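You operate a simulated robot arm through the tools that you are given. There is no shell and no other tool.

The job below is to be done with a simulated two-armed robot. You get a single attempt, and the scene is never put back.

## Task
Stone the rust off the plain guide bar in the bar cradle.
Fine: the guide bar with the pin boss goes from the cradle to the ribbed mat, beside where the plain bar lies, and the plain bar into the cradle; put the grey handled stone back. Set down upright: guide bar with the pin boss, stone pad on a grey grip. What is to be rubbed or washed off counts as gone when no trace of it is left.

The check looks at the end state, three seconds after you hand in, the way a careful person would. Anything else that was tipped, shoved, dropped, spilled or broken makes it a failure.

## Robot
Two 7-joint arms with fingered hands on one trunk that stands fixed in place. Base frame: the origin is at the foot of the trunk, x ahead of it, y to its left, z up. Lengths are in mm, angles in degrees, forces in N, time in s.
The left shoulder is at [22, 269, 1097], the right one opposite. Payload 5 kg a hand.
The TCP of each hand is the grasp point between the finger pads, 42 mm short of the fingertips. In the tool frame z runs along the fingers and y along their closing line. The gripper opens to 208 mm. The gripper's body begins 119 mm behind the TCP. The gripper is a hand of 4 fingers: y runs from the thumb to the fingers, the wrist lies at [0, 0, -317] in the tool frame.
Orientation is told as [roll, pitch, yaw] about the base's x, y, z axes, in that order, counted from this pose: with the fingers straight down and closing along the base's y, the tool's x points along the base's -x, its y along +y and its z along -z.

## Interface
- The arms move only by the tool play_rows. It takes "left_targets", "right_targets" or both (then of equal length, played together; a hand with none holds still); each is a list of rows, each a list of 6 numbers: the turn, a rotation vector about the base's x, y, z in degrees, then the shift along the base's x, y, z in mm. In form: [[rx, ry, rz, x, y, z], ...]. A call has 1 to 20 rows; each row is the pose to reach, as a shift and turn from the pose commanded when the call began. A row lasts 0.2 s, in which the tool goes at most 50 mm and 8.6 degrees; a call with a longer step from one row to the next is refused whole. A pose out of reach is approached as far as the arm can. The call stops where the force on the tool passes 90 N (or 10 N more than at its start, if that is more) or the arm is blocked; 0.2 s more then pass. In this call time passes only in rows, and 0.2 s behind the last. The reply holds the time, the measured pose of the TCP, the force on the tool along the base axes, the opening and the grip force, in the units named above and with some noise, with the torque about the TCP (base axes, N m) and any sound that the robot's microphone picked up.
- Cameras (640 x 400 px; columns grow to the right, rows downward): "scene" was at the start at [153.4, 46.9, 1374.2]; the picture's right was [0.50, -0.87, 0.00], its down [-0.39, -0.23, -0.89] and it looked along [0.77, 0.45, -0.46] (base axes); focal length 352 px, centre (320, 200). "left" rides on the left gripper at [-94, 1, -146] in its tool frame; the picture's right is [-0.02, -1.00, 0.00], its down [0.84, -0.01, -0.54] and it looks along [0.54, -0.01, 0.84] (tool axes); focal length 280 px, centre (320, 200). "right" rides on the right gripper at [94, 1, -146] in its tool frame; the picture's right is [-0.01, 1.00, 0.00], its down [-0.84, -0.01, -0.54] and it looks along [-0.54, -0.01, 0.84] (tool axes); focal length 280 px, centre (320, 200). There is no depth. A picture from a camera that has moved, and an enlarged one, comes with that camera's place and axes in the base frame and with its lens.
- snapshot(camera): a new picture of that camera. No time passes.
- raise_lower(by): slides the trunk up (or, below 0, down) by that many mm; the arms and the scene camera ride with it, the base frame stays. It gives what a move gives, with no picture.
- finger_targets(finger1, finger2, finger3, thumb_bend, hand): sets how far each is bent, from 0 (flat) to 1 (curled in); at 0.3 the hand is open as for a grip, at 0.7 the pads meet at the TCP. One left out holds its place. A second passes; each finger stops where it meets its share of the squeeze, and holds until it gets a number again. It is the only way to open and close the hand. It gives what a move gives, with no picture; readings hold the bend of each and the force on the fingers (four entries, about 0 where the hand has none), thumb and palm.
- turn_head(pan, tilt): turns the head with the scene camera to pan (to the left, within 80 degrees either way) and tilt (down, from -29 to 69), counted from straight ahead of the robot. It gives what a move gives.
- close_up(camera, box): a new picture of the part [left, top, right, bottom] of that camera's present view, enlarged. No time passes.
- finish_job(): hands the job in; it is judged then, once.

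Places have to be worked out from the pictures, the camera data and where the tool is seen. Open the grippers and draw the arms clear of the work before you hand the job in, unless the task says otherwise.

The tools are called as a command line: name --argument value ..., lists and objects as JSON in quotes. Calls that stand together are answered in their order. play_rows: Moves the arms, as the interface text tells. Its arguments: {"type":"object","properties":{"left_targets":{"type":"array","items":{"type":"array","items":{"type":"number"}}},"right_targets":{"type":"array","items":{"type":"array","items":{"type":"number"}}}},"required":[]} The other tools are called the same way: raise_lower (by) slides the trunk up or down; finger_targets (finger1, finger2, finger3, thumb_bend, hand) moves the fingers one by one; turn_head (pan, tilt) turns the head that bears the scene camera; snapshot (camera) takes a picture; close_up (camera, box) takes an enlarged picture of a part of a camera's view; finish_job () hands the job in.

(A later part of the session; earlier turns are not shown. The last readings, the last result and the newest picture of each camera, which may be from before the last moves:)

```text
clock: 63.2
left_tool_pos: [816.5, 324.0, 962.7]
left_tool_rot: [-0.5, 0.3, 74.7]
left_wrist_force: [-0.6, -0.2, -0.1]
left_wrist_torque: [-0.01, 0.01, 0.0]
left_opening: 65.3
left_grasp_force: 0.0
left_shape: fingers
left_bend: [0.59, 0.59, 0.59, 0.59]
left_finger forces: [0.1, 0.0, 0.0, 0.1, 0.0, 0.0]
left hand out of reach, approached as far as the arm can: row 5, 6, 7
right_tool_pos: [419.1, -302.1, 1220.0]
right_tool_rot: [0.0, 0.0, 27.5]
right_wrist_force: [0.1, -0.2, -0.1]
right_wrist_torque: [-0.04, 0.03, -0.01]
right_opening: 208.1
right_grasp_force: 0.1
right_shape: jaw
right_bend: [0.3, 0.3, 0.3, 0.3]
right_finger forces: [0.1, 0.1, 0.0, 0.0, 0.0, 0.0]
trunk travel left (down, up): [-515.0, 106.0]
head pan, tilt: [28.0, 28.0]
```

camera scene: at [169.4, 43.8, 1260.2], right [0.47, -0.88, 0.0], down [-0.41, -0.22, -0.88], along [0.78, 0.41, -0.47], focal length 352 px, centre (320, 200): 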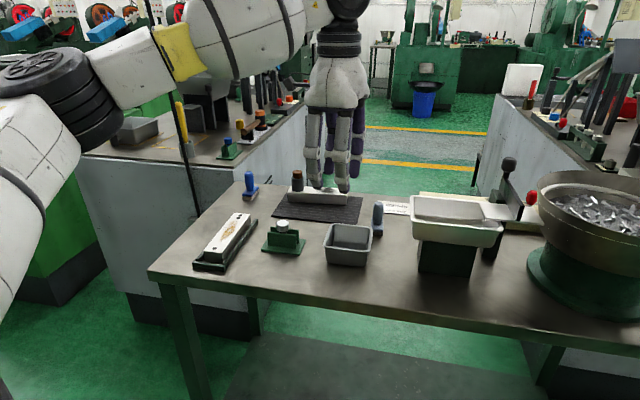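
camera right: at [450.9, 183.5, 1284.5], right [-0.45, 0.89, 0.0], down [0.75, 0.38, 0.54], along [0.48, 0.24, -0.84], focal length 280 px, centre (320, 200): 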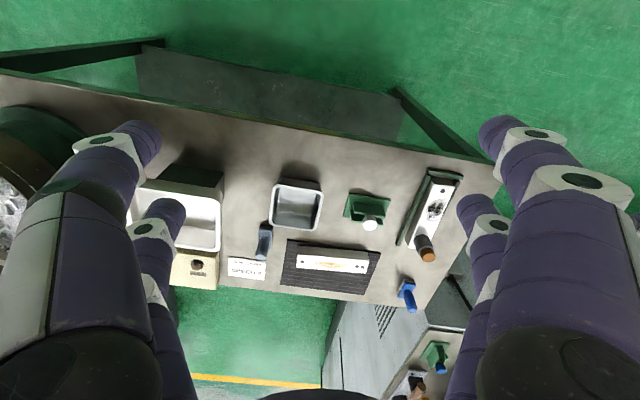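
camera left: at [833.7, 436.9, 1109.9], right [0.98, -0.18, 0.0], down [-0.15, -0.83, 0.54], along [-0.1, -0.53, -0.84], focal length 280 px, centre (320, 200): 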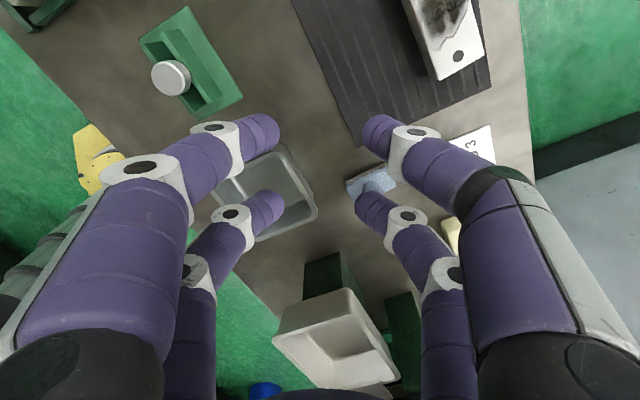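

The limit depends on yaw: earlier yaw ≈100° relative to the arm's direction gave the full reach. I retract, turn to ≈101° while close in, and then move out toward (858,287).

play_rows --left_targets '[[0, 0, 0, -40, 15, 0], [0, 0, 0, -80, 30, 0], [0, 0, 8.5, -95, 35, 0], [0, 0, 17, -100, 35, 0], [0, 0, 25.5, -100, 35, 0]]'

play_rows --left_targets '[[0, 0, 0, 25, -14, 0], [0, 0, 0, 50, -28, 0], [0, 0, 0, 75, -42, 0], [0, 0, 0, 100, -56, 0], [0, 0, 0, 125, -65, 0], [0, 0, 0, 141, -72, 0]]'

```text
clock: 64.4
left_tool_pos: [717.5, 359.7, 963.7]
left_tool_rot: [-0.1, 0.0, 100.2]
left_wrist_force: [-0.1, 1.5, -0.4]
left_wrist_torque: [0.06, 0.0, -0.01]
left_opening: 65.4
left_grasp_force: 0.2
left_shape: fingers
left_bend: [0.59, 0.59, 0.59, 0.59]
left_finger forces: [0.1, 0.1, 0.0, 0.1, 0.0, 0.1]
right_tool_pos: [419.4, -302.3, 1220.5]
right_tool_rot: [0.0, 0.0, 27.5]
right_wrist_force: [0.5, -0.6, 0.4]
right_wrist_torque: [0.02, 0.01, 0.0]
right_opening: 208.1
right_grasp_force: 0.0
right_shape: jaw
right_bend: [0.3, 0.3, 0.3, 0.3]
right_finger forces: [0.1, 0.0, 0.1, 0.0, 0.1, 0.0]
trunk travel left (down, up): [-515.0, 106.0]
head pan, tilt: [28.0, 28.0]
```

```text
clock: 65.8
left_tool_pos: [808.8, 316.5, 966.7]
left_tool_rot: [-0.2, 0.3, 100.2]
left_wrist_force: [-0.4, 0.3, 1.0]
left_wrist_torque: [0.01, -0.05, -0.01]
left_opening: 65.2
left_grasp_force: 0.0
left_shape: fingers
left_bend: [0.59, 0.59, 0.59, 0.59]
left_finger forces: [0.0, 0.1, 0.0, 0.0, 0.0, 0.1]
left hand out of reach, approached as far as the arm can: row 4, 5, 6
right_tool_pos: [419.4, -302.5, 1221.6]
right_tool_rot: [0.1, -0.1, 27.6]
right_wrist_force: [-0.1, -0.8, 0.5]
right_wrist_torque: [-0.01, -0.07, 0.01]
right_opening: 207.9
right_grasp_force: 0.2
right_shape: jaw
right_bend: [0.3, 0.3, 0.3, 0.3]
right_finger forces: [0.0, 0.0, 0.0, 0.1, 0.0, 0.0]
trunk travel left (down, up): [-515.0, 106.0]
head pan, tilt: [28.0, 28.0]
```

Still short, so posture near the midline limits this orientation. I test the natural orientation instead: retract, turn back to yaw ≈25°, and try moving out toward the stone in free air.

play_rows --left_targets '[[0, 0, 0, -40, 20, 0], [0, 0, -8, -80, 40, 0], [0, 0, -16, -90, 45, 0], [0, 0, -24, -90, 45, 0], [0, 0, -32, -90, 45, 0], [0, 0, -40, -90, 45, 0], [0, 0, -48, -90, 45, 0], [0, 0, -56, -90, 45, 0], [0, 0, -64, -90, 45, 0], [0, 0, -72, -90, 45, 0], [0, 0, -75, -90, 45, 0]]'

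play_rows --left_targets '[[0, 0, 0, 20, -17, 0], [0, 0, 0, 40, -34, 0], [0, 0, 0, 60, -51, 0], [0, 0, 0, 80, -68, 0], [0, 0, 0, 100, -85, 0], [0, 0, 0, 117, -100, 0]]'

```text
clock: 68.2
left_tool_pos: [717.5, 364.7, 966.0]
left_tool_rot: [-0.1, 0.2, 25.0]
left_wrist_force: [0.0, -1.0, 0.5]
left_wrist_torque: [-0.02, 0.0, 0.04]
left_opening: 65.6
left_grasp_force: 0.0
left_shape: fingers
left_bend: [0.59, 0.59, 0.59, 0.59]
left_finger forces: [0.0, 0.0, 0.1, 0.1, 0.0, 0.1]
right_tool_pos: [419.5, -302.7, 1220.8]
right_tool_rot: [0.0, 0.0, 27.6]
right_wrist_force: [0.4, -0.1, -0.1]
right_wrist_torque: [-0.02, 0.05, -0.01]
right_opening: 207.9
right_grasp_force: 0.2
right_shape: jaw
right_bend: [0.3, 0.3, 0.3, 0.3]
right_finger forces: [0.1, 0.2, 0.1, 0.0, 0.1, 0.0]
trunk travel left (down, up): [-515.0, 106.0]
head pan, tilt: [28.0, 28.0]
```

```text
clock: 69.6
left_tool_pos: [792.5, 299.6, 963.4]
left_tool_rot: [-0.2, 0.1, 25.2]
left_wrist_force: [0.2, 1.1, 0.3]
left_wrist_torque: [-0.04, -0.04, 0.02]
left_opening: 65.1
left_grasp_force: 0.1
left_shape: fingers
left_bend: [0.59, 0.59, 0.59, 0.59]
left_finger forces: [0.0, 0.0, 0.1, 0.0, 0.1, 0.1]
left hand out of reach, approached as far as the arm can: row 4, 5, 6
right_tool_pos: [418.7, -301.6, 1221.7]
right_tool_rot: [0.0, 0.0, 27.7]
right_wrist_force: [0.2, 0.6, -0.4]
right_wrist_torque: [-0.03, -0.04, 0.04]
right_opening: 207.7
right_grasp_force: 0.0
right_shape: jaw
right_bend: [0.3, 0.3, 0.3, 0.3]
right_finger forces: [0.0, 0.0, 0.1, 0.1, 0.1, 0.1]
trunk travel left (down, up): [-515.0, 106.0]
head pan, tilt: [28.0, 28.0]
```

The limit is not simple extension; I look at the left arm's posture to understand which way it is constrained.

turn_head --pan 48 --tilt 15

snapshot --camera "scene"

snapshot --camera "right"

snapshot --camera "left"

```text
clock: 70.5
left_tool_pos: [791.8, 299.4, 963.2]
left_tool_rot: [-0.1, 0.1, 25.1]
left_wrist_force: [-0.5, 0.1, -0.5]
left_wrist_torque: [-0.03, -0.04, -0.01]
left_opening: 65.4
left_grasp_force: 0.1
left_shape: fingers
left_bend: [0.59, 0.59, 0.59, 0.59]
left_finger forces: [0.0, 0.0, 0.0, 0.0, 0.0, 0.0]
right_tool_pos: [419.8, -302.3, 1221.8]
right_tool_rot: [0.0, 0.1, 27.6]
right_wrist_force: [0.5, 0.8, -0.5]
right_wrist_torque: [-0.01, -0.04, 0.0]
right_opening: 207.5
right_grasp_force: 0.1
right_shape: jaw
right_bend: [0.3, 0.3, 0.3, 0.3]
right_finger forces: [0.0, 0.1, 0.0, 0.0, 0.1, 0.0]
trunk travel left (down, up): [-515.0, 106.0]
head pan, tilt: [48.0, 15.0]
```

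```text
taken
camera scene: at [134.6, 70.4, 1434.1], right [0.74, -0.67, 0.0], down [-0.17, -0.19, -0.97], along [0.65, 0.72, -0.26], focal length 352 px, centre (320, 200)
```

scene: 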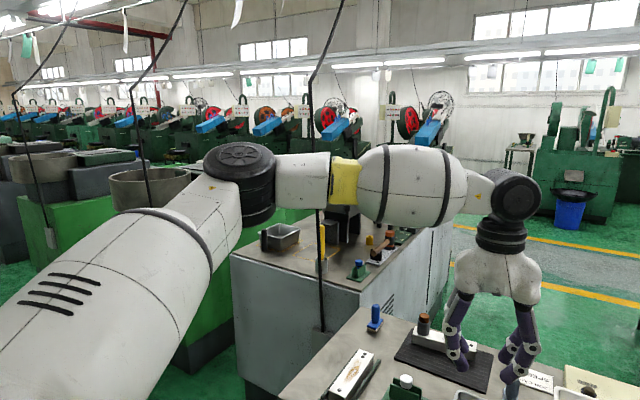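

```text
taken
camera right: at [335.1, -345.1, 1367.5], right [-0.45, 0.89, 0.0], down [0.75, 0.38, 0.54], along [0.48, 0.24, -0.84], focal length 280 px, centre (320, 200)
```

right: 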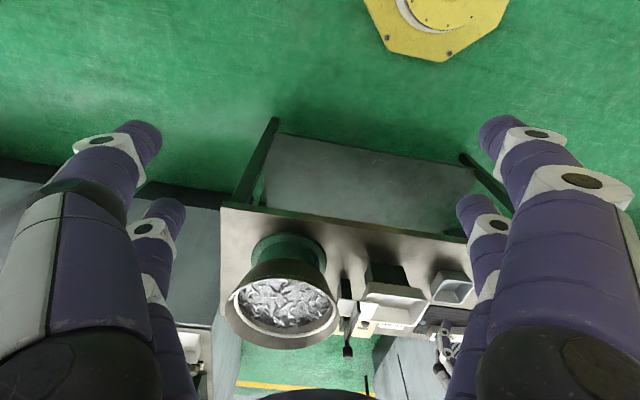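

```text
taken
camera left: at [876.9, 340.9, 1110.4], right [0.44, -0.9, 0.0], down [-0.76, -0.37, 0.54], along [-0.48, -0.24, -0.84], focal length 280 px, centre (320, 200)
```

left: 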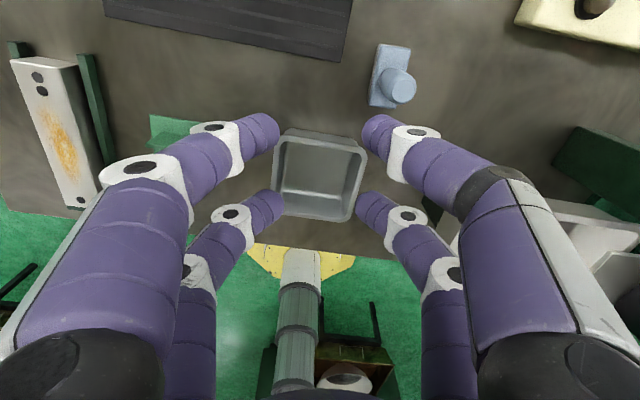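

The elbow posture keeps the wrist from going farther toward the midline, so I will grasp the stone with a leaned hand instead (≈15° about the closing line, wrist leaning left). First I measure the stone accurately from this view.

close_up --camera "left" --box '[350, 20, 450, 120]'

close_up --camera "left" --box '[250, 0, 450, 230]'

close_up --camera "scene" --box '[420, 320, 620, 400]'

```text
4.00 times, centred on (400, 70) of left
camera zoom: at [876.9, 340.9, 1110.4], right [0.44, -0.9, 0.0], down [-0.76, -0.37, 0.54], along [-0.48, -0.24, -0.84], focal length 1122 px, centre (0, 720)
```

zoom: 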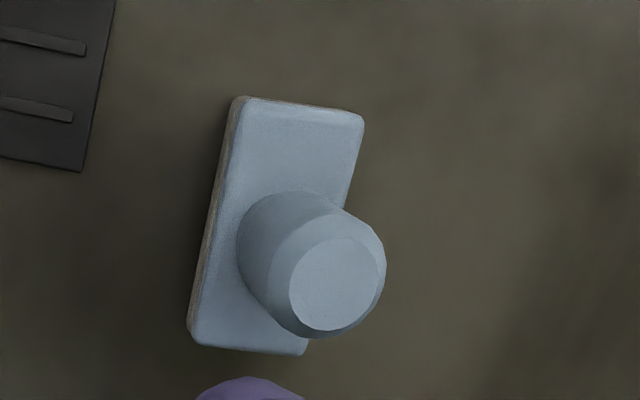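

```text
1.74 times, centred on (350, 115) of left
camera zoom: at [876.9, 340.9, 1110.4], right [0.44, -0.9, 0.0], down [-0.76, -0.37, 0.54], along [-0.48, -0.24, -0.84], focal length 488 px, centre (268, 348)
```

zoom: 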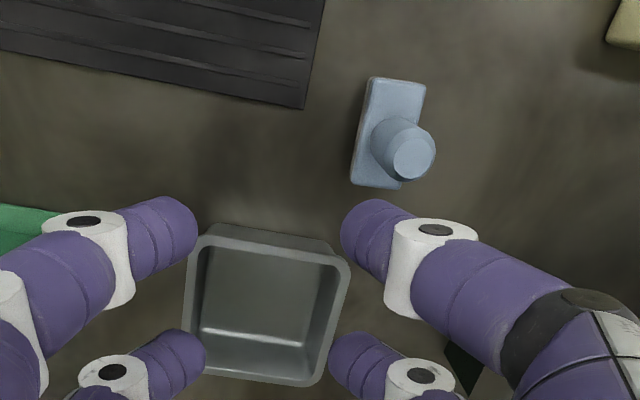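

```text
3.20 times, centred on (520, 360) of scene
camera zoom: at [134.6, 70.4, 1434.1], right [0.74, -0.67, 0.0], down [-0.17, -0.19, -0.97], along [0.65, 0.72, -0.26], focal length 1126 px, centre (-320, -312)
```

zoom: 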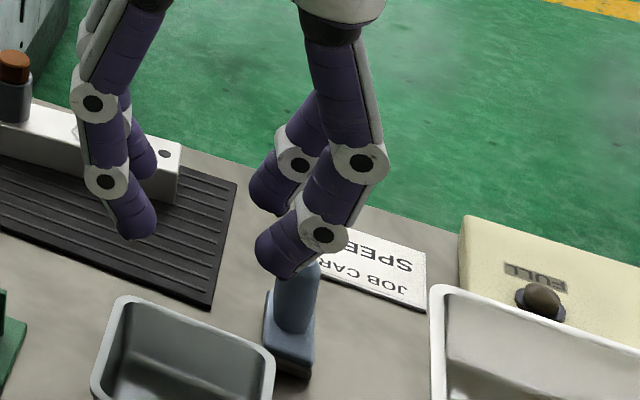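

The stone is at (863.4,260) with its pad axis at ≈19.5°, handle top ≈873. I retract, turn the hand to yaw 110°, and only then lean it.

play_rows --left_targets '[[0, 0, 0, -35, 35, 0], [0, 0, 8.5, -65, 65, 0], [0, 0, 17, -72, 80, 0], [0, 0, 25.5, -72, 80, 0], [0, 0, 34, -72, 80, 0], [0, 0, 42.5, -72, 80, 0], [0, 0, 51, -72, 80, 0], [0, 0, 59.5, -72, 80, 0], [0, 0, 68, -72, 80, 0], [0, 0, 76.5, -72, 80, 0], [0, 0, 84.9, -72, 80, 0]]'

play_rows --left_targets '[[-7.05, -2.56, 0, 0, 0, 0], [-14.1, -5.13, 0, 0, 0, 0], [-14.1, -5.13, 0, 30, -20, 0], [-14.1, -5.13, 0, 60, -40, 0], [-14.1, -5.13, 0, 90, -60, 0], [-14.1, -5.13, 0, 115, -75, 0], [-14.1, -5.13, 0, 130, -84, 0]]'

snapshot --camera "left"

```text
clock: 72.8
left_tool_pos: [719.7, 380.2, 964.2]
left_tool_rot: [-0.2, 0.3, 110.2]
left_wrist_force: [-0.4, 0.2, 0.1]
left_wrist_torque: [0.0, -0.02, -0.01]
left_opening: 65.2
left_grasp_force: 0.0
left_shape: fingers
left_bend: [0.59, 0.59, 0.59, 0.59]
left_finger forces: [0.1, 0.0, 0.0, 0.1, 0.1, 0.0]
right_tool_pos: [419.6, -300.5, 1222.4]
right_tool_rot: [-0.1, 0.0, 27.5]
right_wrist_force: [-0.5, -1.0, 0.6]
right_wrist_torque: [0.0, 0.01, -0.02]
right_opening: 208.0
right_grasp_force: 0.1
right_shape: jaw
right_bend: [0.3, 0.3, 0.3, 0.3]
right_finger forces: [0.0, 0.1, 0.1, 0.0, 0.0, 0.1]
trunk travel left (down, up): [-515.0, 106.0]
head pan, tilt: [48.0, 15.0]
```

```text
clock: 74.5
left_tool_pos: [851.9, 295.0, 964.1]
left_tool_rot: [0.0, 15.2, 110.1]
left_wrist_force: [0.1, 0.3, 0.2]
left_wrist_torque: [0.03, 0.02, 0.01]
left_opening: 65.5
left_grasp_force: 0.1
left_shape: fingers
left_bend: [0.59, 0.59, 0.59, 0.59]
left_finger forces: [0.0, 0.1, 0.1, 0.0, 0.0, 0.0]
right_tool_pos: [420.2, -302.8, 1220.2]
right_tool_rot: [-0.1, 0.0, 27.5]
right_wrist_force: [-0.4, -0.2, -1.0]
right_wrist_torque: [0.08, 0.05, 0.02]
right_opening: 208.0
right_grasp_force: 0.1
right_shape: jaw
right_bend: [0.3, 0.3, 0.3, 0.3]
right_finger forces: [0.0, 0.0, 0.0, 0.0, 0.0, 0.0]
trunk travel left (down, up): [-515.0, 106.0]
head pan, tilt: [48.0, 15.0]
```

```text
taken
camera left: at [806.5, 415.6, 1080.9], right [0.93, 0.36, 0.0], down [0.24, -0.63, 0.74], along [0.26, -0.69, -0.67], focal length 280 px, centre (320, 200)
```

left: 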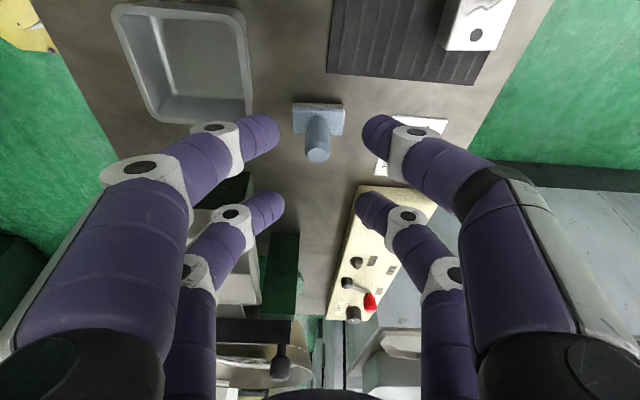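

The leaned pose at (851,295.5) is reachable. I lower to z≈915 and check the fingers against the handle and the dish.

play_rows --left_targets '[[0, 0, 0, 0, 0, -25], [0, 0, 0, 0, 0, -49]]'

turn_head --pan 20 --tilt 35

snapshot --camera "left"

close_up --camera "scene" --box '[240, 60, 440, 230]'

```text
clock: 75.0
left_tool_pos: [851.9, 292.9, 914.2]
left_tool_rot: [0.0, 15.3, 110.1]
left_wrist_force: [0.4, -0.6, 0.0]
left_wrist_torque: [0.02, 0.07, -0.03]
left_opening: 65.3
left_grasp_force: 0.1
left_shape: fingers
left_bend: [0.59, 0.59, 0.59, 0.59]
left_finger forces: [0.1, 0.0, 0.0, 0.0, 0.0, 0.1]
right_tool_pos: [420.0, -301.9, 1221.3]
right_tool_rot: [0.0, 0.0, 27.6]
right_wrist_force: [1.0, 1.2, 0.2]
right_wrist_torque: [-0.05, 0.07, 0.02]
right_opening: 207.7
right_grasp_force: 0.0
right_shape: jaw
right_bend: [0.3, 0.3, 0.3, 0.3]
right_finger forces: [0.0, 0.1, 0.1, 0.0, 0.1, 0.1]
trunk travel left (down, up): [-515.0, 106.0]
head pan, tilt: [48.0, 15.0]
```

```text
clock: 76.0
left_tool_pos: [851.6, 293.2, 915.4]
left_tool_rot: [-0.1, 15.1, 110.1]
left_wrist_force: [0.3, 0.2, 0.8]
left_wrist_torque: [-0.01, 0.01, 0.0]
left_opening: 65.0
left_grasp_force: 0.0
left_shape: fingers
left_bend: [0.59, 0.59, 0.59, 0.59]
left_finger forces: [0.1, 0.1, 0.0, 0.0, 0.0, 0.1]
right_tool_pos: [419.3, -302.7, 1220.2]
right_tool_rot: [0.0, 0.0, 27.5]
right_wrist_force: [-0.4, -0.2, -0.3]
right_wrist_torque: [0.04, 0.01, -0.01]
right_opening: 207.9
right_grasp_force: 0.0
right_shape: jaw
right_bend: [0.3, 0.3, 0.3, 0.3]
right_finger forces: [0.1, 0.0, 0.0, 0.1, 0.0, 0.0]
trunk travel left (down, up): [-515.0, 106.0]
head pan, tilt: [20.0, 35.0]
```

```text
taken
camera left: at [805.0, 413.3, 1031.9], right [0.93, 0.36, 0.0], down [0.24, -0.63, 0.74], along [0.26, -0.69, -0.67], focal length 280 px, centre (320, 200)
```

left: 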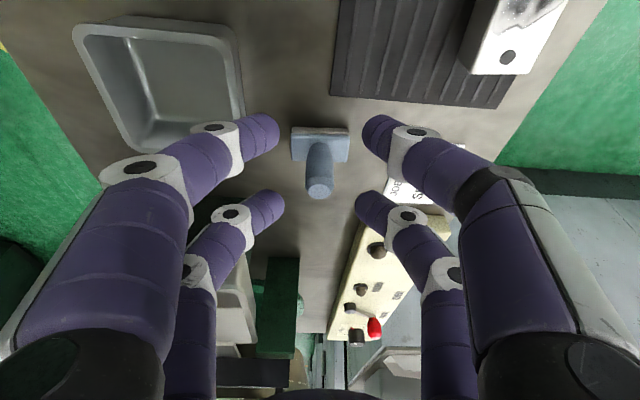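

```text
2.35 times, centred on (340, 145) of scene
camera zoom: at [154.8, 31.2, 1402.1], right [0.34, -0.94, 0.0], down [-0.54, -0.2, -0.82], along [0.77, 0.28, -0.57], focal length 828 px, centre (273, 329)
```

zoom: 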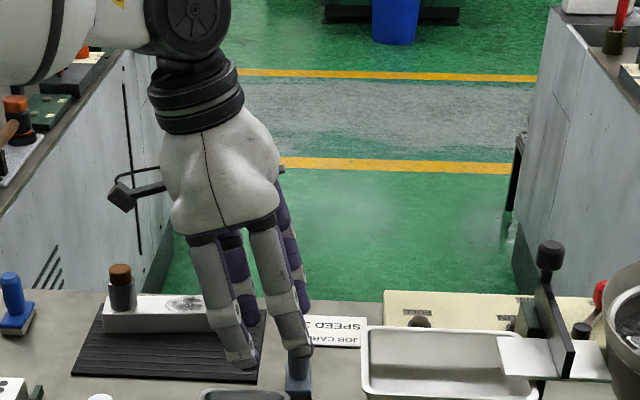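

Alignment is good, but finger1 would pass close to the dish rim, so I curl the spare pair (finger1, thumb) tighter to 0.68 first and correct the hand by −3 mm along its x axis while lowering to z≈872.

finger_targets --hand "left" --finger1 0.68 --thumb_bend 0.68

play_rows --left_targets '[[0, 0, 0, -1.0, 2.8, -12], [0, 0, 0, -1.0, 2.8, -28], [0, 0, 0, -1.0, 2.8, -42]]'

snapshot --camera "left"

close_up --camera "scene" --box '[260, 120, 400, 240]'

```text
clock: 77.0
left_tool_pos: [850.6, 293.3, 913.4]
left_tool_rot: [0.0, 15.2, 110.1]
left_wrist_force: [-0.1, -0.7, -0.2]
left_wrist_torque: [0.02, 0.02, 0.04]
left_opening: 21.0
left_grasp_force: 0.1
left_shape: fingers
left_bend: [0.68, 0.59, 0.59, 0.68]
left_finger forces: [0.1, 0.0, 0.0, 0.1, 0.0, 0.0]
right_tool_pos: [419.2, -302.4, 1221.2]
right_tool_rot: [0.0, -0.1, 27.6]
right_wrist_force: [0.0, 0.1, 0.4]
right_wrist_torque: [0.0, 0.0, -0.01]
right_opening: 208.0
right_grasp_force: 0.1
right_shape: jaw
right_bend: [0.3, 0.3, 0.3, 0.3]
right_finger forces: [0.0, 0.0, 0.1, 0.0, 0.0, 0.1]
trunk travel left (down, up): [-515.0, 106.0]
head pan, tilt: [20.0, 35.0]
```

```text
clock: 77.8
left_tool_pos: [849.5, 298.4, 871.7]
left_tool_rot: [0.0, 15.2, 110.1]
left_wrist_force: [1.0, 1.4, 0.2]
left_wrist_torque: [-0.02, 0.05, 0.01]
left_opening: 20.6
left_grasp_force: 0.0
left_shape: fingers
left_bend: [0.68, 0.59, 0.59, 0.68]
left_finger forces: [0.0, 0.0, 0.1, 0.0, 0.0, 0.0]
right_tool_pos: [418.9, -301.6, 1221.0]
right_tool_rot: [0.0, 0.0, 27.6]
right_wrist_force: [-0.2, -0.3, 0.1]
right_wrist_torque: [0.0, 0.02, 0.02]
right_opening: 207.7
right_grasp_force: 0.0
right_shape: jaw
right_bend: [0.3, 0.3, 0.3, 0.3]
right_finger forces: [0.0, 0.0, 0.0, 0.0, 0.1, 0.0]
trunk travel left (down, up): [-515.0, 106.0]
head pan, tilt: [20.0, 35.0]
```

```text
taken
camera left: at [804.0, 418.6, 989.1], right [0.93, 0.36, 0.0], down [0.24, -0.63, 0.74], along [0.26, -0.69, -0.67], focal length 280 px, centre (320, 200)
```

left: 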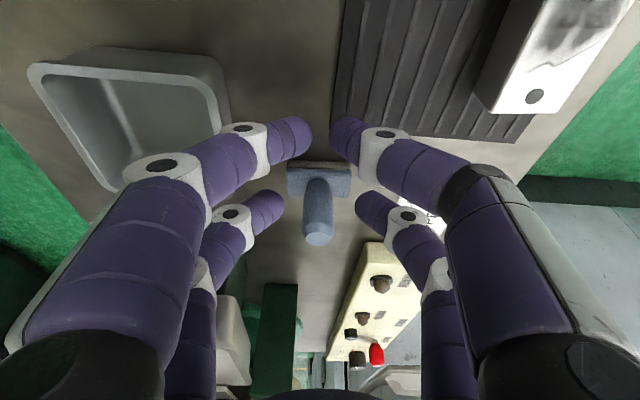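

```text
3.33 times, centred on (330, 180) of scene
camera zoom: at [155.2, 31.3, 1402.0], right [0.34, -0.94, 0.0], down [-0.54, -0.2, -0.82], along [0.77, 0.28, -0.57], focal length 1172 px, centre (287, 267)
```

zoom: 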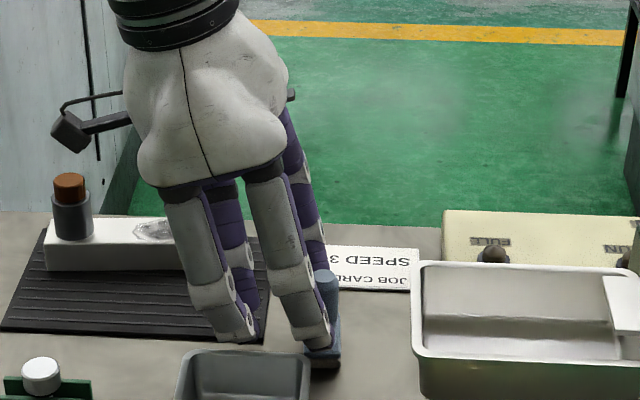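

Fingers 2 and 3 straddle the handle well. I lower 9 mm more (tips ≈10 mm above the stone's plate) and close that pair gently.

play_rows --left_targets '[[0, 0, 0, 0, -1, -5], [0, 0, 0, 0, -1, -9]]'

finger_targets --hand "left" --finger2 0.65 --finger3 0.65

snapshot --camera "left"

close_up --camera "scene" --box '[290, 170, 390, 240]'

```text
clock: 78.4
left_tool_pos: [849.3, 297.2, 863.5]
left_tool_rot: [-0.1, 15.2, 110.1]
left_wrist_force: [0.2, 0.0, -0.3]
left_wrist_torque: [0.02, -0.02, 0.0]
left_opening: 20.7
left_grasp_force: 0.1
left_shape: fingers
left_bend: [0.68, 0.59, 0.59, 0.68]
left_finger forces: [0.1, 0.0, 0.2, 0.1, 0.0, 0.0]
right_tool_pos: [420.0, -301.9, 1220.8]
right_tool_rot: [0.0, 0.0, 27.6]
right_wrist_force: [0.5, 0.2, 0.4]
right_wrist_torque: [0.03, -0.02, -0.01]
right_opening: 207.9
right_grasp_force: 0.1
right_shape: jaw
right_bend: [0.3, 0.3, 0.3, 0.3]
right_finger forces: [0.0, 0.1, 0.0, 0.0, 0.1, 0.1]
trunk travel left (down, up): [-515.0, 106.0]
head pan, tilt: [20.0, 35.0]
```

```text
clock: 79.4
left_tool_pos: [849.5, 297.3, 864.3]
left_tool_rot: [-0.1, 15.2, 110.2]
left_wrist_force: [0.0, -1.0, -0.2]
left_wrist_torque: [0.03, -0.02, -0.03]
left_opening: 21.0
left_grasp_force: 0.0
left_shape: fingers
left_bend: [0.68, 0.65, 0.65, 0.68]
left_finger forces: [0.1, 0.0, 0.0, 0.0, 0.1, 0.1]
right_tool_pos: [419.7, -303.0, 1221.0]
right_tool_rot: [0.0, 0.0, 27.6]
right_wrist_force: [-0.1, 1.1, -0.1]
right_wrist_torque: [-0.01, -0.01, -0.01]
right_opening: 207.9
right_grasp_force: 0.0
right_shape: jaw
right_bend: [0.3, 0.3, 0.3, 0.3]
right_finger forces: [0.1, 0.0, 0.0, 0.1, 0.0, 0.1]
trunk travel left (down, up): [-515.0, 106.0]
head pan, tilt: [20.0, 35.0]
```

```text
taken
camera left: at [804.0, 416.8, 981.0], right [0.93, 0.36, 0.0], down [0.24, -0.63, 0.74], along [0.26, -0.69, -0.67], focal length 280 px, centre (320, 200)
```

left: 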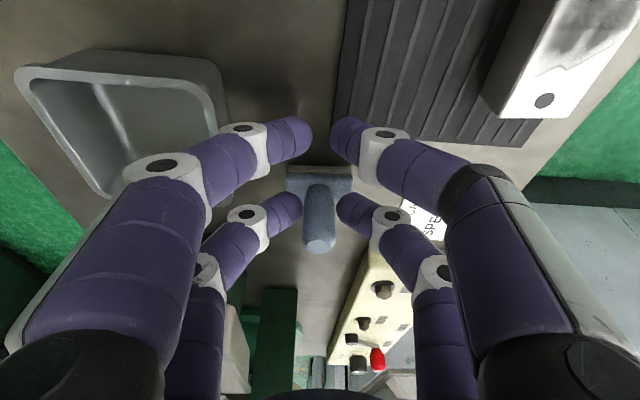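

```text
5.71 times, centred on (340, 205) of scene
camera zoom: at [154.9, 31.1, 1402.1], right [0.34, -0.94, 0.0], down [-0.54, -0.2, -0.82], along [0.77, 0.28, -0.57], focal length 2010 px, centre (206, 171)
```

zoom: 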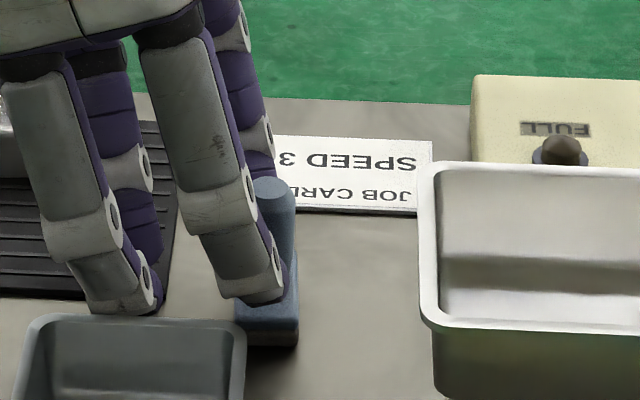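

The tips are about to touch the handle on both sides. I close fingers 2 and 3 to grip.

finger_targets --hand "left" --finger2 0.75 --finger3 0.75

snapshot --camera "left"

close_up --camera "scene" --box '[290, 170, 390, 240]'

```text
clock: 80.4
left_tool_pos: [849.4, 296.7, 863.7]
left_tool_rot: [0.0, 15.2, 110.0]
left_wrist_force: [-0.4, -0.3, 0.5]
left_wrist_torque: [0.03, 0.01, -0.02]
left_opening: 20.5
left_grasp_force: 10.3
left_shape: fingers
left_bend: [0.68, 0.66, 0.66, 0.68]
left_finger forces: [0.0, 10.8, 10.8, 0.0, 0.1, 0.0]
right_tool_pos: [418.7, -300.8, 1221.3]
right_tool_rot: [0.0, 0.0, 27.6]
right_wrist_force: [0.5, 0.1, -0.3]
right_wrist_torque: [0.01, -0.01, 0.02]
right_opening: 207.8
right_grasp_force: 0.1
right_shape: jaw
right_bend: [0.3, 0.3, 0.3, 0.3]
right_finger forces: [0.1, 0.1, 0.0, 0.0, 0.0, 0.0]
trunk travel left (down, up): [-515.0, 106.0]
head pan, tilt: [20.0, 35.0]
```

```text
taken
camera left: at [804.1, 416.8, 980.9], right [0.93, 0.36, 0.0], down [0.24, -0.63, 0.74], along [0.26, -0.69, -0.67], focal length 280 px, centre (320, 200)
```

left: 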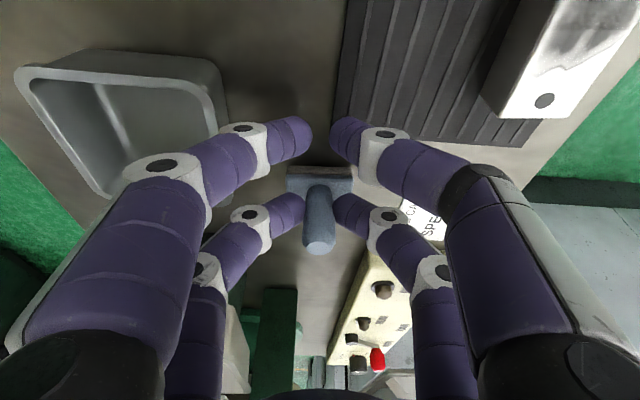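

```text
5.71 times, centred on (340, 205) of scene
camera zoom: at [155.0, 31.1, 1402.1], right [0.34, -0.94, 0.0], down [-0.54, -0.2, -0.82], along [0.77, 0.28, -0.57], focal length 2010 px, centre (206, 171)
```

zoom: 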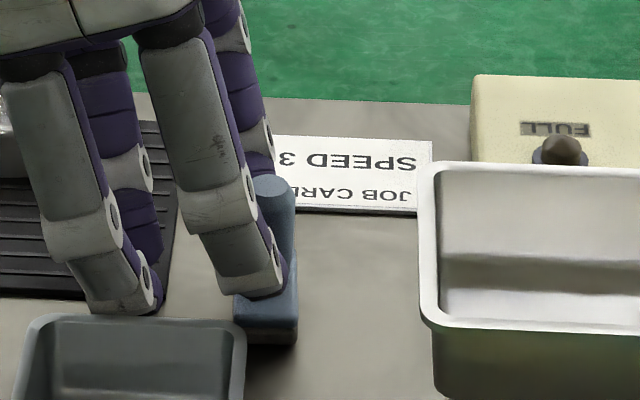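

Firm symmetrical pinch (10.8 N each). I note this pose (849.4, 297.0, 863.8; yaw 110.1, lean 15.2) for putting the stone back, and lift slowly.

play_rows --left_targets '[[0, 0, 0, 0, 0, 2], [0, 0, 0, 0, 0, 5], [0, 0, 0, 0, 0, 10], [0, 0, 0, 0, 0, 18]]'

snapshot --camera "left"

close_up --camera "scene" --box '[290, 160, 390, 240]'

```text
clock: 81.4
left_tool_pos: [850.8, 297.3, 883.1]
left_tool_rot: [-0.1, 15.2, 110.1]
left_wrist_force: [-0.8, 0.0, -0.7]
left_wrist_torque: [0.05, -0.01, 0.02]
left_opening: 20.8
left_grasp_force: 10.8
left_shape: fingers
left_bend: [0.68, 0.66, 0.66, 0.68]
left_finger forces: [0.1, 10.7, 10.8, 0.1, 0.0, 0.0]
right_tool_pos: [420.1, -301.9, 1220.9]
right_tool_rot: [0.0, 0.1, 27.6]
right_wrist_force: [0.7, 0.5, 0.3]
right_wrist_torque: [0.03, -0.01, -0.01]
right_opening: 208.2
right_grasp_force: 0.0
right_shape: jaw
right_bend: [0.3, 0.3, 0.3, 0.3]
right_finger forces: [0.0, 0.0, 0.0, 0.0, 0.1, 0.0]
trunk travel left (down, up): [-515.0, 106.0]
head pan, tilt: [20.0, 35.0]
```

```text
taken
camera left: at [804.2, 417.7, 1000.2], right [0.93, 0.36, 0.0], down [0.24, -0.63, 0.74], along [0.26, -0.69, -0.67], focal length 280 px, centre (320, 200)
```

left: 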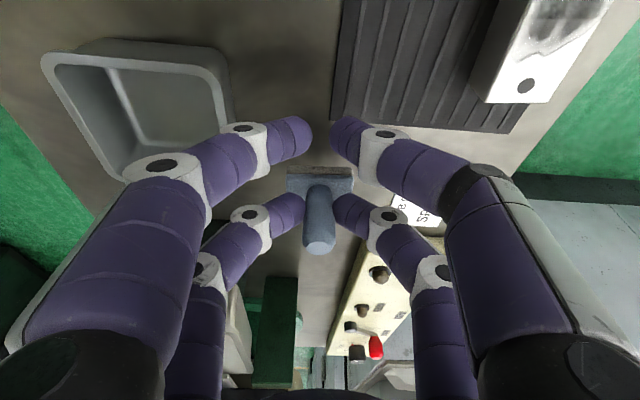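

```text
5.00 times, centred on (340, 200) of scene
camera zoom: at [154.8, 31.1, 1402.1], right [0.34, -0.94, 0.0], down [-0.54, -0.2, -0.82], along [0.77, 0.28, -0.57], focal length 1759 px, centre (220, 200)
```

zoom: 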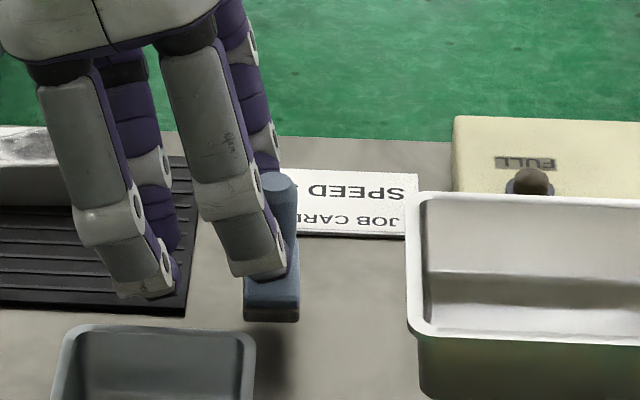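

The stone rides steadily in the pinch. I raise it, carry it over to the cradle, and turn it −3.1° so that its pad lines up with the bar (≈16.4°).

play_rows --left_targets '[[0, 0, 0, 0, 0, 40], [0, 0, 0, 0, 0, 80], [0, 0, 0, -22, 30, 80], [0, 0, 0, -45, 61, 80], [0, 0, 0, -68, 92, 80], [0, 0, 0, -91, 123, 80], [0, 0, -1, -114, 154, 80], [0, 0, -2, -137, 185, 80], [0, 0, -3.1, -160, 216, 80], [0, 0, -3.1, -183, 247, 80], [0, 0, -3.1, -203, 277, 80]]'

turn_head --pan 38 --tilt 36

snapshot --camera "left"

snapshot --camera "scene"

```text
clock: 83.8
left_tool_pos: [645.7, 574.9, 961.5]
left_tool_rot: [-0.1, 15.3, 107.0]
left_wrist_force: [0.1, 1.6, -1.8]
left_wrist_torque: [-0.07, -0.01, -0.02]
left_opening: 20.8
left_grasp_force: 10.1
left_shape: fingers
left_bend: [0.68, 0.66, 0.66, 0.68]
left_finger forces: [0.0, 10.4, 10.5, 0.0, 0.0, 0.0]
right_tool_pos: [419.5, -301.8, 1221.4]
right_tool_rot: [-0.1, 0.0, 27.6]
right_wrist_force: [-1.3, 0.5, -0.1]
right_wrist_torque: [-0.08, -0.05, 0.04]
right_opening: 208.1
right_grasp_force: 0.1
right_shape: jaw
right_bend: [0.3, 0.3, 0.3, 0.3]
right_finger forces: [0.0, 0.1, 0.1, 0.0, 0.0, 0.1]
trunk travel left (down, up): [-515.0, 106.0]
head pan, tilt: [20.0, 35.0]
```

```text
clock: 84.6
left_tool_pos: [646.1, 574.4, 960.4]
left_tool_rot: [0.0, 15.3, 107.1]
left_wrist_force: [-0.1, 0.1, -1.9]
left_wrist_torque: [0.02, 0.03, 0.02]
left_opening: 20.3
left_grasp_force: 10.6
left_shape: fingers
left_bend: [0.68, 0.66, 0.66, 0.68]
left_finger forces: [0.0, 10.4, 10.5, 0.1, 0.0, 0.1]
right_tool_pos: [418.7, -302.5, 1221.3]
right_tool_rot: [0.0, 0.0, 27.5]
right_wrist_force: [-0.1, 0.4, -0.9]
right_wrist_torque: [-0.02, 0.02, 0.02]
right_opening: 207.7
right_grasp_force: 0.1
right_shape: jaw
right_bend: [0.3, 0.3, 0.3, 0.3]
right_finger forces: [0.0, 0.0, 0.0, 0.1, 0.0, 0.1]
trunk travel left (down, up): [-515.0, 106.0]
head pan, tilt: [38.0, 36.0]
```

```text
taken
camera left: at [607.1, 696.9, 1078.7], right [0.95, 0.31, 0.0], down [0.21, -0.64, 0.74], along [0.22, -0.71, -0.67], focal length 280 px, centre (320, 200)
```

left: 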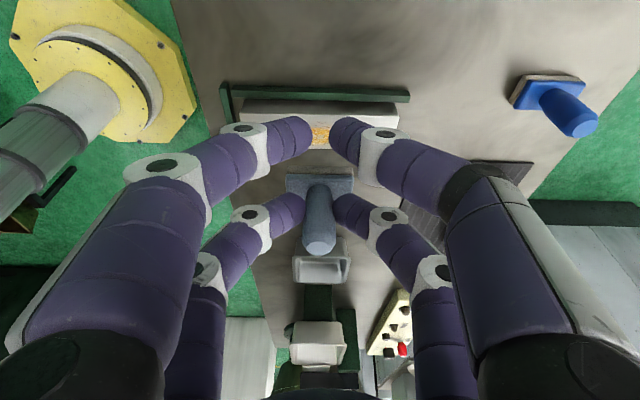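

```text
taken
camera scene: at [141.4, 55.1, 1400.5], right [0.62, -0.79, 0.0], down [-0.46, -0.36, -0.81], along [0.64, 0.5, -0.59], focal length 352 px, centre (320, 200)
```

scene: 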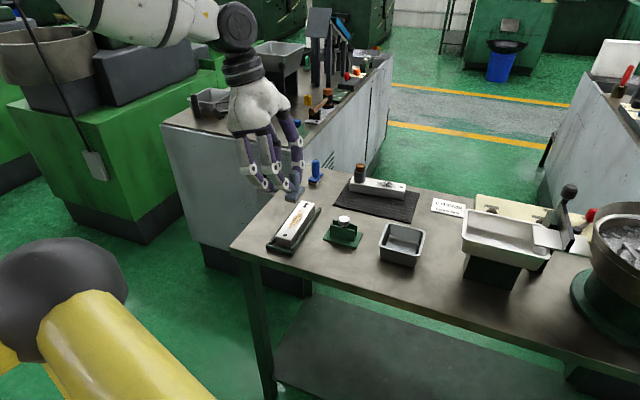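

The stone hovers near the cradle. I zoom on the bar to locate the rust, and check the stone's attitude.

close_up --camera "scene" --box '[230, 130, 350, 260]'

close_up --camera "left" --box '[210, 70, 430, 270]'

```text
3.08 times, centred on (290, 195) of scene
camera zoom: at [141.4, 55.1, 1400.5], right [0.62, -0.79, 0.0], down [-0.46, -0.36, -0.81], along [0.64, 0.5, -0.59], focal length 1082 px, centre (412, 215)
```

zoom: 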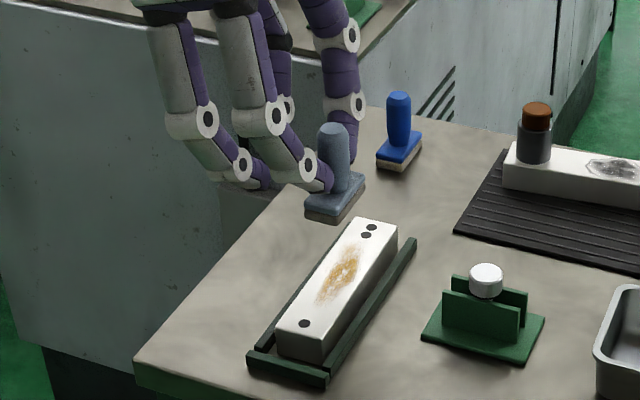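

```text
2.00 times, centred on (320, 170) of left
camera zoom: at [607.1, 696.9, 1078.7], right [0.95, 0.31, 0.0], down [0.21, -0.64, 0.74], along [0.22, -0.71, -0.67], focal length 561 px, centre (320, 260)
```

zoom: 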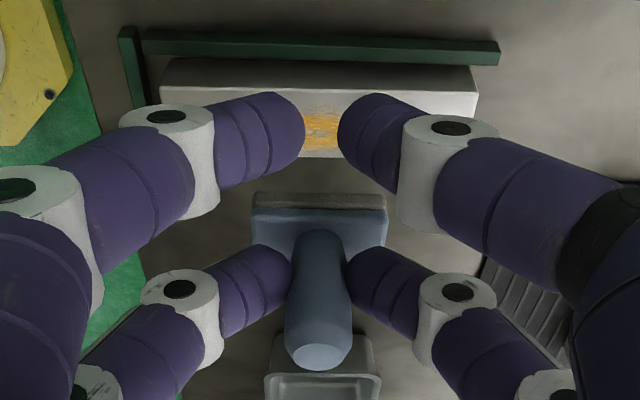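

To see the bar better between the fingers I open the unused pair (finger1, thumb) to 0.48; nothing is near them at this height.

finger_targets --hand "left" --finger1 0.45 --thumb_bend 0.45

close_up --camera "left" --box '[200, 70, 440, 270]'

close_up --camera "left" --box '[210, 80, 430, 170]'

```text
clock: 85.6
left_tool_pos: [646.1, 574.6, 961.1]
left_tool_rot: [-0.1, 15.3, 107.0]
left_wrist_force: [-0.2, -1.0, -1.8]
left_wrist_torque: [0.03, 0.01, 0.0]
left_opening: 138.8
left_grasp_force: 11.0
left_shape: fingers
left_bend: [0.45, 0.66, 0.66, 0.45]
left_finger forces: [0.1, 10.4, 10.5, 0.0, 0.1, 0.0]
right_tool_pos: [418.4, -302.1, 1221.4]
right_tool_rot: [0.0, 0.0, 27.6]
right_wrist_force: [-1.2, -0.1, 0.1]
right_wrist_torque: [0.02, -0.04, 0.02]
right_opening: 207.9
right_grasp_force: 0.0
right_shape: jaw
right_bend: [0.3, 0.3, 0.3, 0.3]
right_finger forces: [0.0, 0.1, 0.1, 0.1, 0.0, 0.0]
trunk travel left (down, up): [-515.0, 106.0]
head pan, tilt: [38.0, 36.0]
```

```text
2.00 times, centred on (320, 170) of left
camera zoom: at [606.9, 696.8, 1079.0], right [0.95, 0.31, 0.0], down [0.21, -0.64, 0.74], along [0.22, -0.71, -0.67], focal length 561 px, centre (320, 260)
```

zoom: 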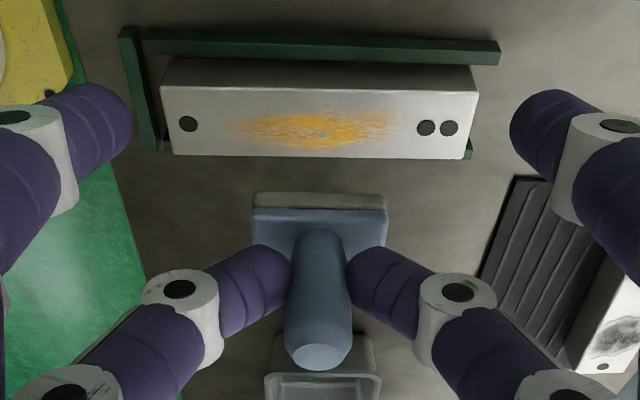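

```text
2.91 times, centred on (320, 125) of left
camera zoom: at [606.9, 696.8, 1079.0], right [0.95, 0.31, 0.0], down [0.21, -0.64, 0.74], along [0.22, -0.71, -0.67], focal length 816 px, centre (320, 418)
```

zoom: 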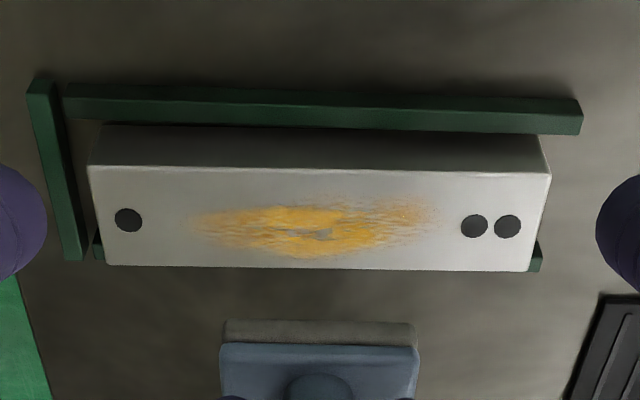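

The view gives the bar's centre (658.4,534.3) with axis 17.2°; the rust covers about ±47 mm along it and from +8 to −18 mm across. I move the stone to the lane 4 mm right of centre, turn +0.8° and descend to just above the bar.

play_rows --left_targets '[[0, 0, 0.8, 2.1, -6.7, -20], [0, 0, 0.8, 2.1, -6.7, -40], [0, 0, 0.8, 2.1, -6.7, -55], [0, 0, 0.8, 2.1, -6.7, -62]]'

close_up --camera "left" --box '[200, 70, 440, 270]'

close_up --camera "scene" --box '[240, 160, 340, 260]'

```text
clock: 86.6
left_tool_pos: [649.0, 566.1, 899.7]
left_tool_rot: [0.0, 15.1, 107.7]
left_wrist_force: [0.1, 0.4, -1.3]
left_wrist_torque: [0.05, 0.03, 0.02]
left_opening: 139.1
left_grasp_force: 10.3
left_shape: fingers
left_bend: [0.45, 0.66, 0.66, 0.45]
left_finger forces: [0.0, 10.3, 10.4, 0.0, 0.0, 0.1]
right_tool_pos: [419.4, -301.7, 1220.6]
right_tool_rot: [0.0, 0.0, 27.5]
right_wrist_force: [0.2, 0.2, 0.3]
right_wrist_torque: [-0.02, 0.0, -0.01]
right_opening: 208.0
right_grasp_force: 0.0
right_shape: jaw
right_bend: [0.3, 0.3, 0.3, 0.3]
right_finger forces: [0.0, 0.0, 0.0, 0.1, 0.0, 0.0]
trunk travel left (down, up): [-515.0, 106.0]
head pan, tilt: [38.0, 36.0]
```

```text
2.00 times, centred on (320, 170) of left
camera zoom: at [607.6, 689.1, 1016.6], right [0.95, 0.32, 0.0], down [0.22, -0.64, 0.74], along [0.23, -0.7, -0.67], focal length 561 px, centre (320, 260)
```

zoom: 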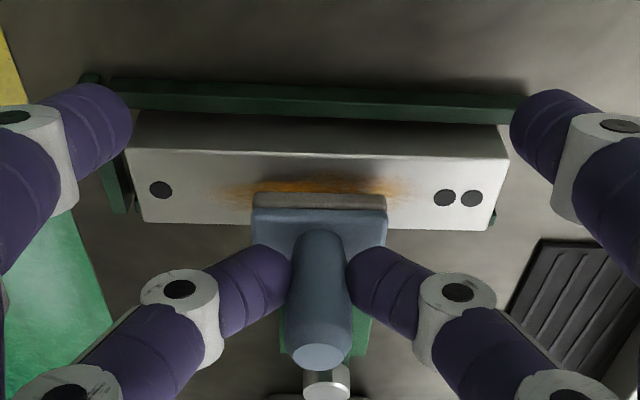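

```text
4.00 times, centred on (290, 210) of scene
camera zoom: at [141.3, 55.0, 1400.6], right [0.62, -0.79, 0.0], down [-0.46, -0.36, -0.81], along [0.64, 0.5, -0.59], focal length 1407 px, centre (440, 160)
```

zoom: 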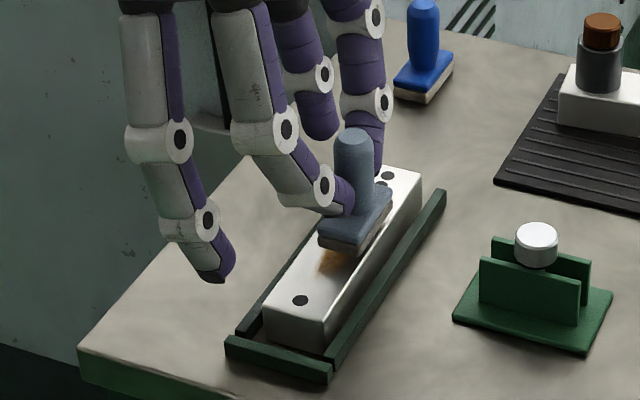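

The pad hangs level just above the rust. I lower in small steps to find contact.

play_rows --left_targets '[[0, 0, 0, 0, 0, -2], [0, 0, 0, 0, 0, -4]]'

play_rows --left_targets '[[0, 0, 0, 0, 0, -1.5]]'

play_rows --left_targets '[[0, 0, 0, 0, 0, -1.5]]'

```text
clock: 87.2
left_tool_pos: [650.0, 566.0, 896.3]
left_tool_rot: [-0.2, 15.2, 107.9]
left_wrist_force: [-1.1, -0.7, -1.5]
left_wrist_torque: [0.04, 0.02, 0.0]
left_opening: 139.2
left_grasp_force: 10.1
left_shape: fingers
left_bend: [0.45, 0.66, 0.66, 0.45]
left_finger forces: [0.0, 10.3, 10.4, 0.0, 0.0, 0.1]
right_tool_pos: [418.5, -303.2, 1220.1]
right_tool_rot: [0.0, 0.0, 27.6]
right_wrist_force: [0.4, 0.6, 0.3]
right_wrist_torque: [-0.02, -0.04, -0.02]
right_opening: 208.0
right_grasp_force: 0.0
right_shape: jaw
right_bend: [0.3, 0.3, 0.3, 0.3]
right_finger forces: [0.0, 0.0, 0.0, 0.1, 0.0, 0.0]
trunk travel left (down, up): [-515.0, 106.0]
head pan, tilt: [38.0, 36.0]
```

```text
clock: 87.6
left_tool_pos: [647.9, 565.6, 895.2]
left_tool_rot: [-0.1, 15.2, 107.9]
left_wrist_force: [0.2, -0.4, -0.5]
left_wrist_torque: [0.02, 0.0, 0.01]
left_opening: 139.2
left_grasp_force: 10.4
left_shape: fingers
left_bend: [0.45, 0.66, 0.66, 0.45]
left_finger forces: [0.0, 10.2, 10.4, 0.0, 0.0, 0.1]
right_tool_pos: [418.9, -301.9, 1220.7]
right_tool_rot: [-0.1, 0.0, 27.6]
right_wrist_force: [-0.5, 0.0, -0.2]
right_wrist_torque: [0.03, 0.0, 0.02]
right_opening: 208.0
right_grasp_force: 0.1
right_shape: jaw
right_bend: [0.3, 0.3, 0.3, 0.3]
right_finger forces: [0.0, 0.0, 0.0, 0.0, 0.0, 0.0]
trunk travel left (down, up): [-515.0, 106.0]
head pan, tilt: [38.0, 36.0]
```

```text
clock: 88.0
left_tool_pos: [649.5, 566.6, 893.7]
left_tool_rot: [0.0, 15.2, 107.9]
left_wrist_force: [-0.3, 0.6, -0.7]
left_wrist_torque: [0.03, 0.0, -0.02]
left_opening: 139.3
left_grasp_force: 10.1
left_shape: fingers
left_bend: [0.45, 0.66, 0.66, 0.45]
left_finger forces: [0.0, 10.2, 10.4, 0.0, 0.1, 0.0]
right_tool_pos: [420.3, -302.7, 1220.6]
right_tool_rot: [0.1, 0.1, 27.6]
right_wrist_force: [-0.5, 0.4, 0.3]
right_wrist_torque: [-0.01, 0.0, 0.04]
right_opening: 207.9
right_grasp_force: 0.0
right_shape: jaw
right_bend: [0.3, 0.3, 0.3, 0.3]
right_finger forces: [0.0, 0.0, 0.0, 0.0, 0.0, 0.1]
trunk travel left (down, up): [-515.0, 106.0]
head pan, tilt: [38.0, 36.0]
```

No clear contact yet at 893.7; two more small steps.

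play_rows --left_targets '[[0, 0, 0, 0, 0, -1.2]]'

play_rows --left_targets '[[0, 0, 0, 0, 0, -1.0]]'

```text
clock: 88.4
left_tool_pos: [650.1, 567.0, 891.4]
left_tool_rot: [-0.1, 15.2, 107.8]
left_wrist_force: [0.3, 0.8, 3.8]
left_wrist_torque: [-0.08, -0.04, -0.02]
left_opening: 139.2
left_grasp_force: 11.3
left_shape: fingers
left_bend: [0.45, 0.66, 0.66, 0.45]
left_finger forces: [0.0, 11.5, 11.5, 0.1, 0.0, 0.0]
right_tool_pos: [420.7, -301.7, 1219.9]
right_tool_rot: [-0.1, 0.1, 27.5]
right_wrist_force: [-0.1, 0.1, 0.0]
right_wrist_torque: [-0.02, 0.01, -0.01]
right_opening: 208.1
right_grasp_force: 0.1
right_shape: jaw
right_bend: [0.3, 0.3, 0.3, 0.3]
right_finger forces: [0.1, 0.1, 0.0, 0.0, 0.0, 0.0]
trunk travel left (down, up): [-515.0, 106.0]
head pan, tilt: [38.0, 36.0]
```

```text
clock: 88.8
left_tool_pos: [648.6, 566.6, 891.9]
left_tool_rot: [-0.1, 15.2, 107.8]
left_wrist_force: [-0.5, 1.4, 8.7]
left_wrist_torque: [-0.32, -0.1, 0.04]
left_opening: 138.9
left_grasp_force: 13.3
left_shape: fingers
left_bend: [0.45, 0.66, 0.66, 0.45]
left_finger forces: [0.0, 13.2, 13.2, 0.0, 0.1, 0.0]
right_tool_pos: [418.7, -300.9, 1221.2]
right_tool_rot: [0.1, -0.1, 27.6]
right_wrist_force: [0.5, 0.1, -0.4]
right_wrist_torque: [0.02, 0.0, 0.01]
right_opening: 208.2
right_grasp_force: 0.1
right_shape: jaw
right_bend: [0.3, 0.3, 0.3, 0.3]
right_finger forces: [0.0, 0.1, 0.1, 0.0, 0.1, 0.1]
trunk travel left (down, up): [-515.0, 106.0]
head pan, tilt: [38.0, 36.0]
```

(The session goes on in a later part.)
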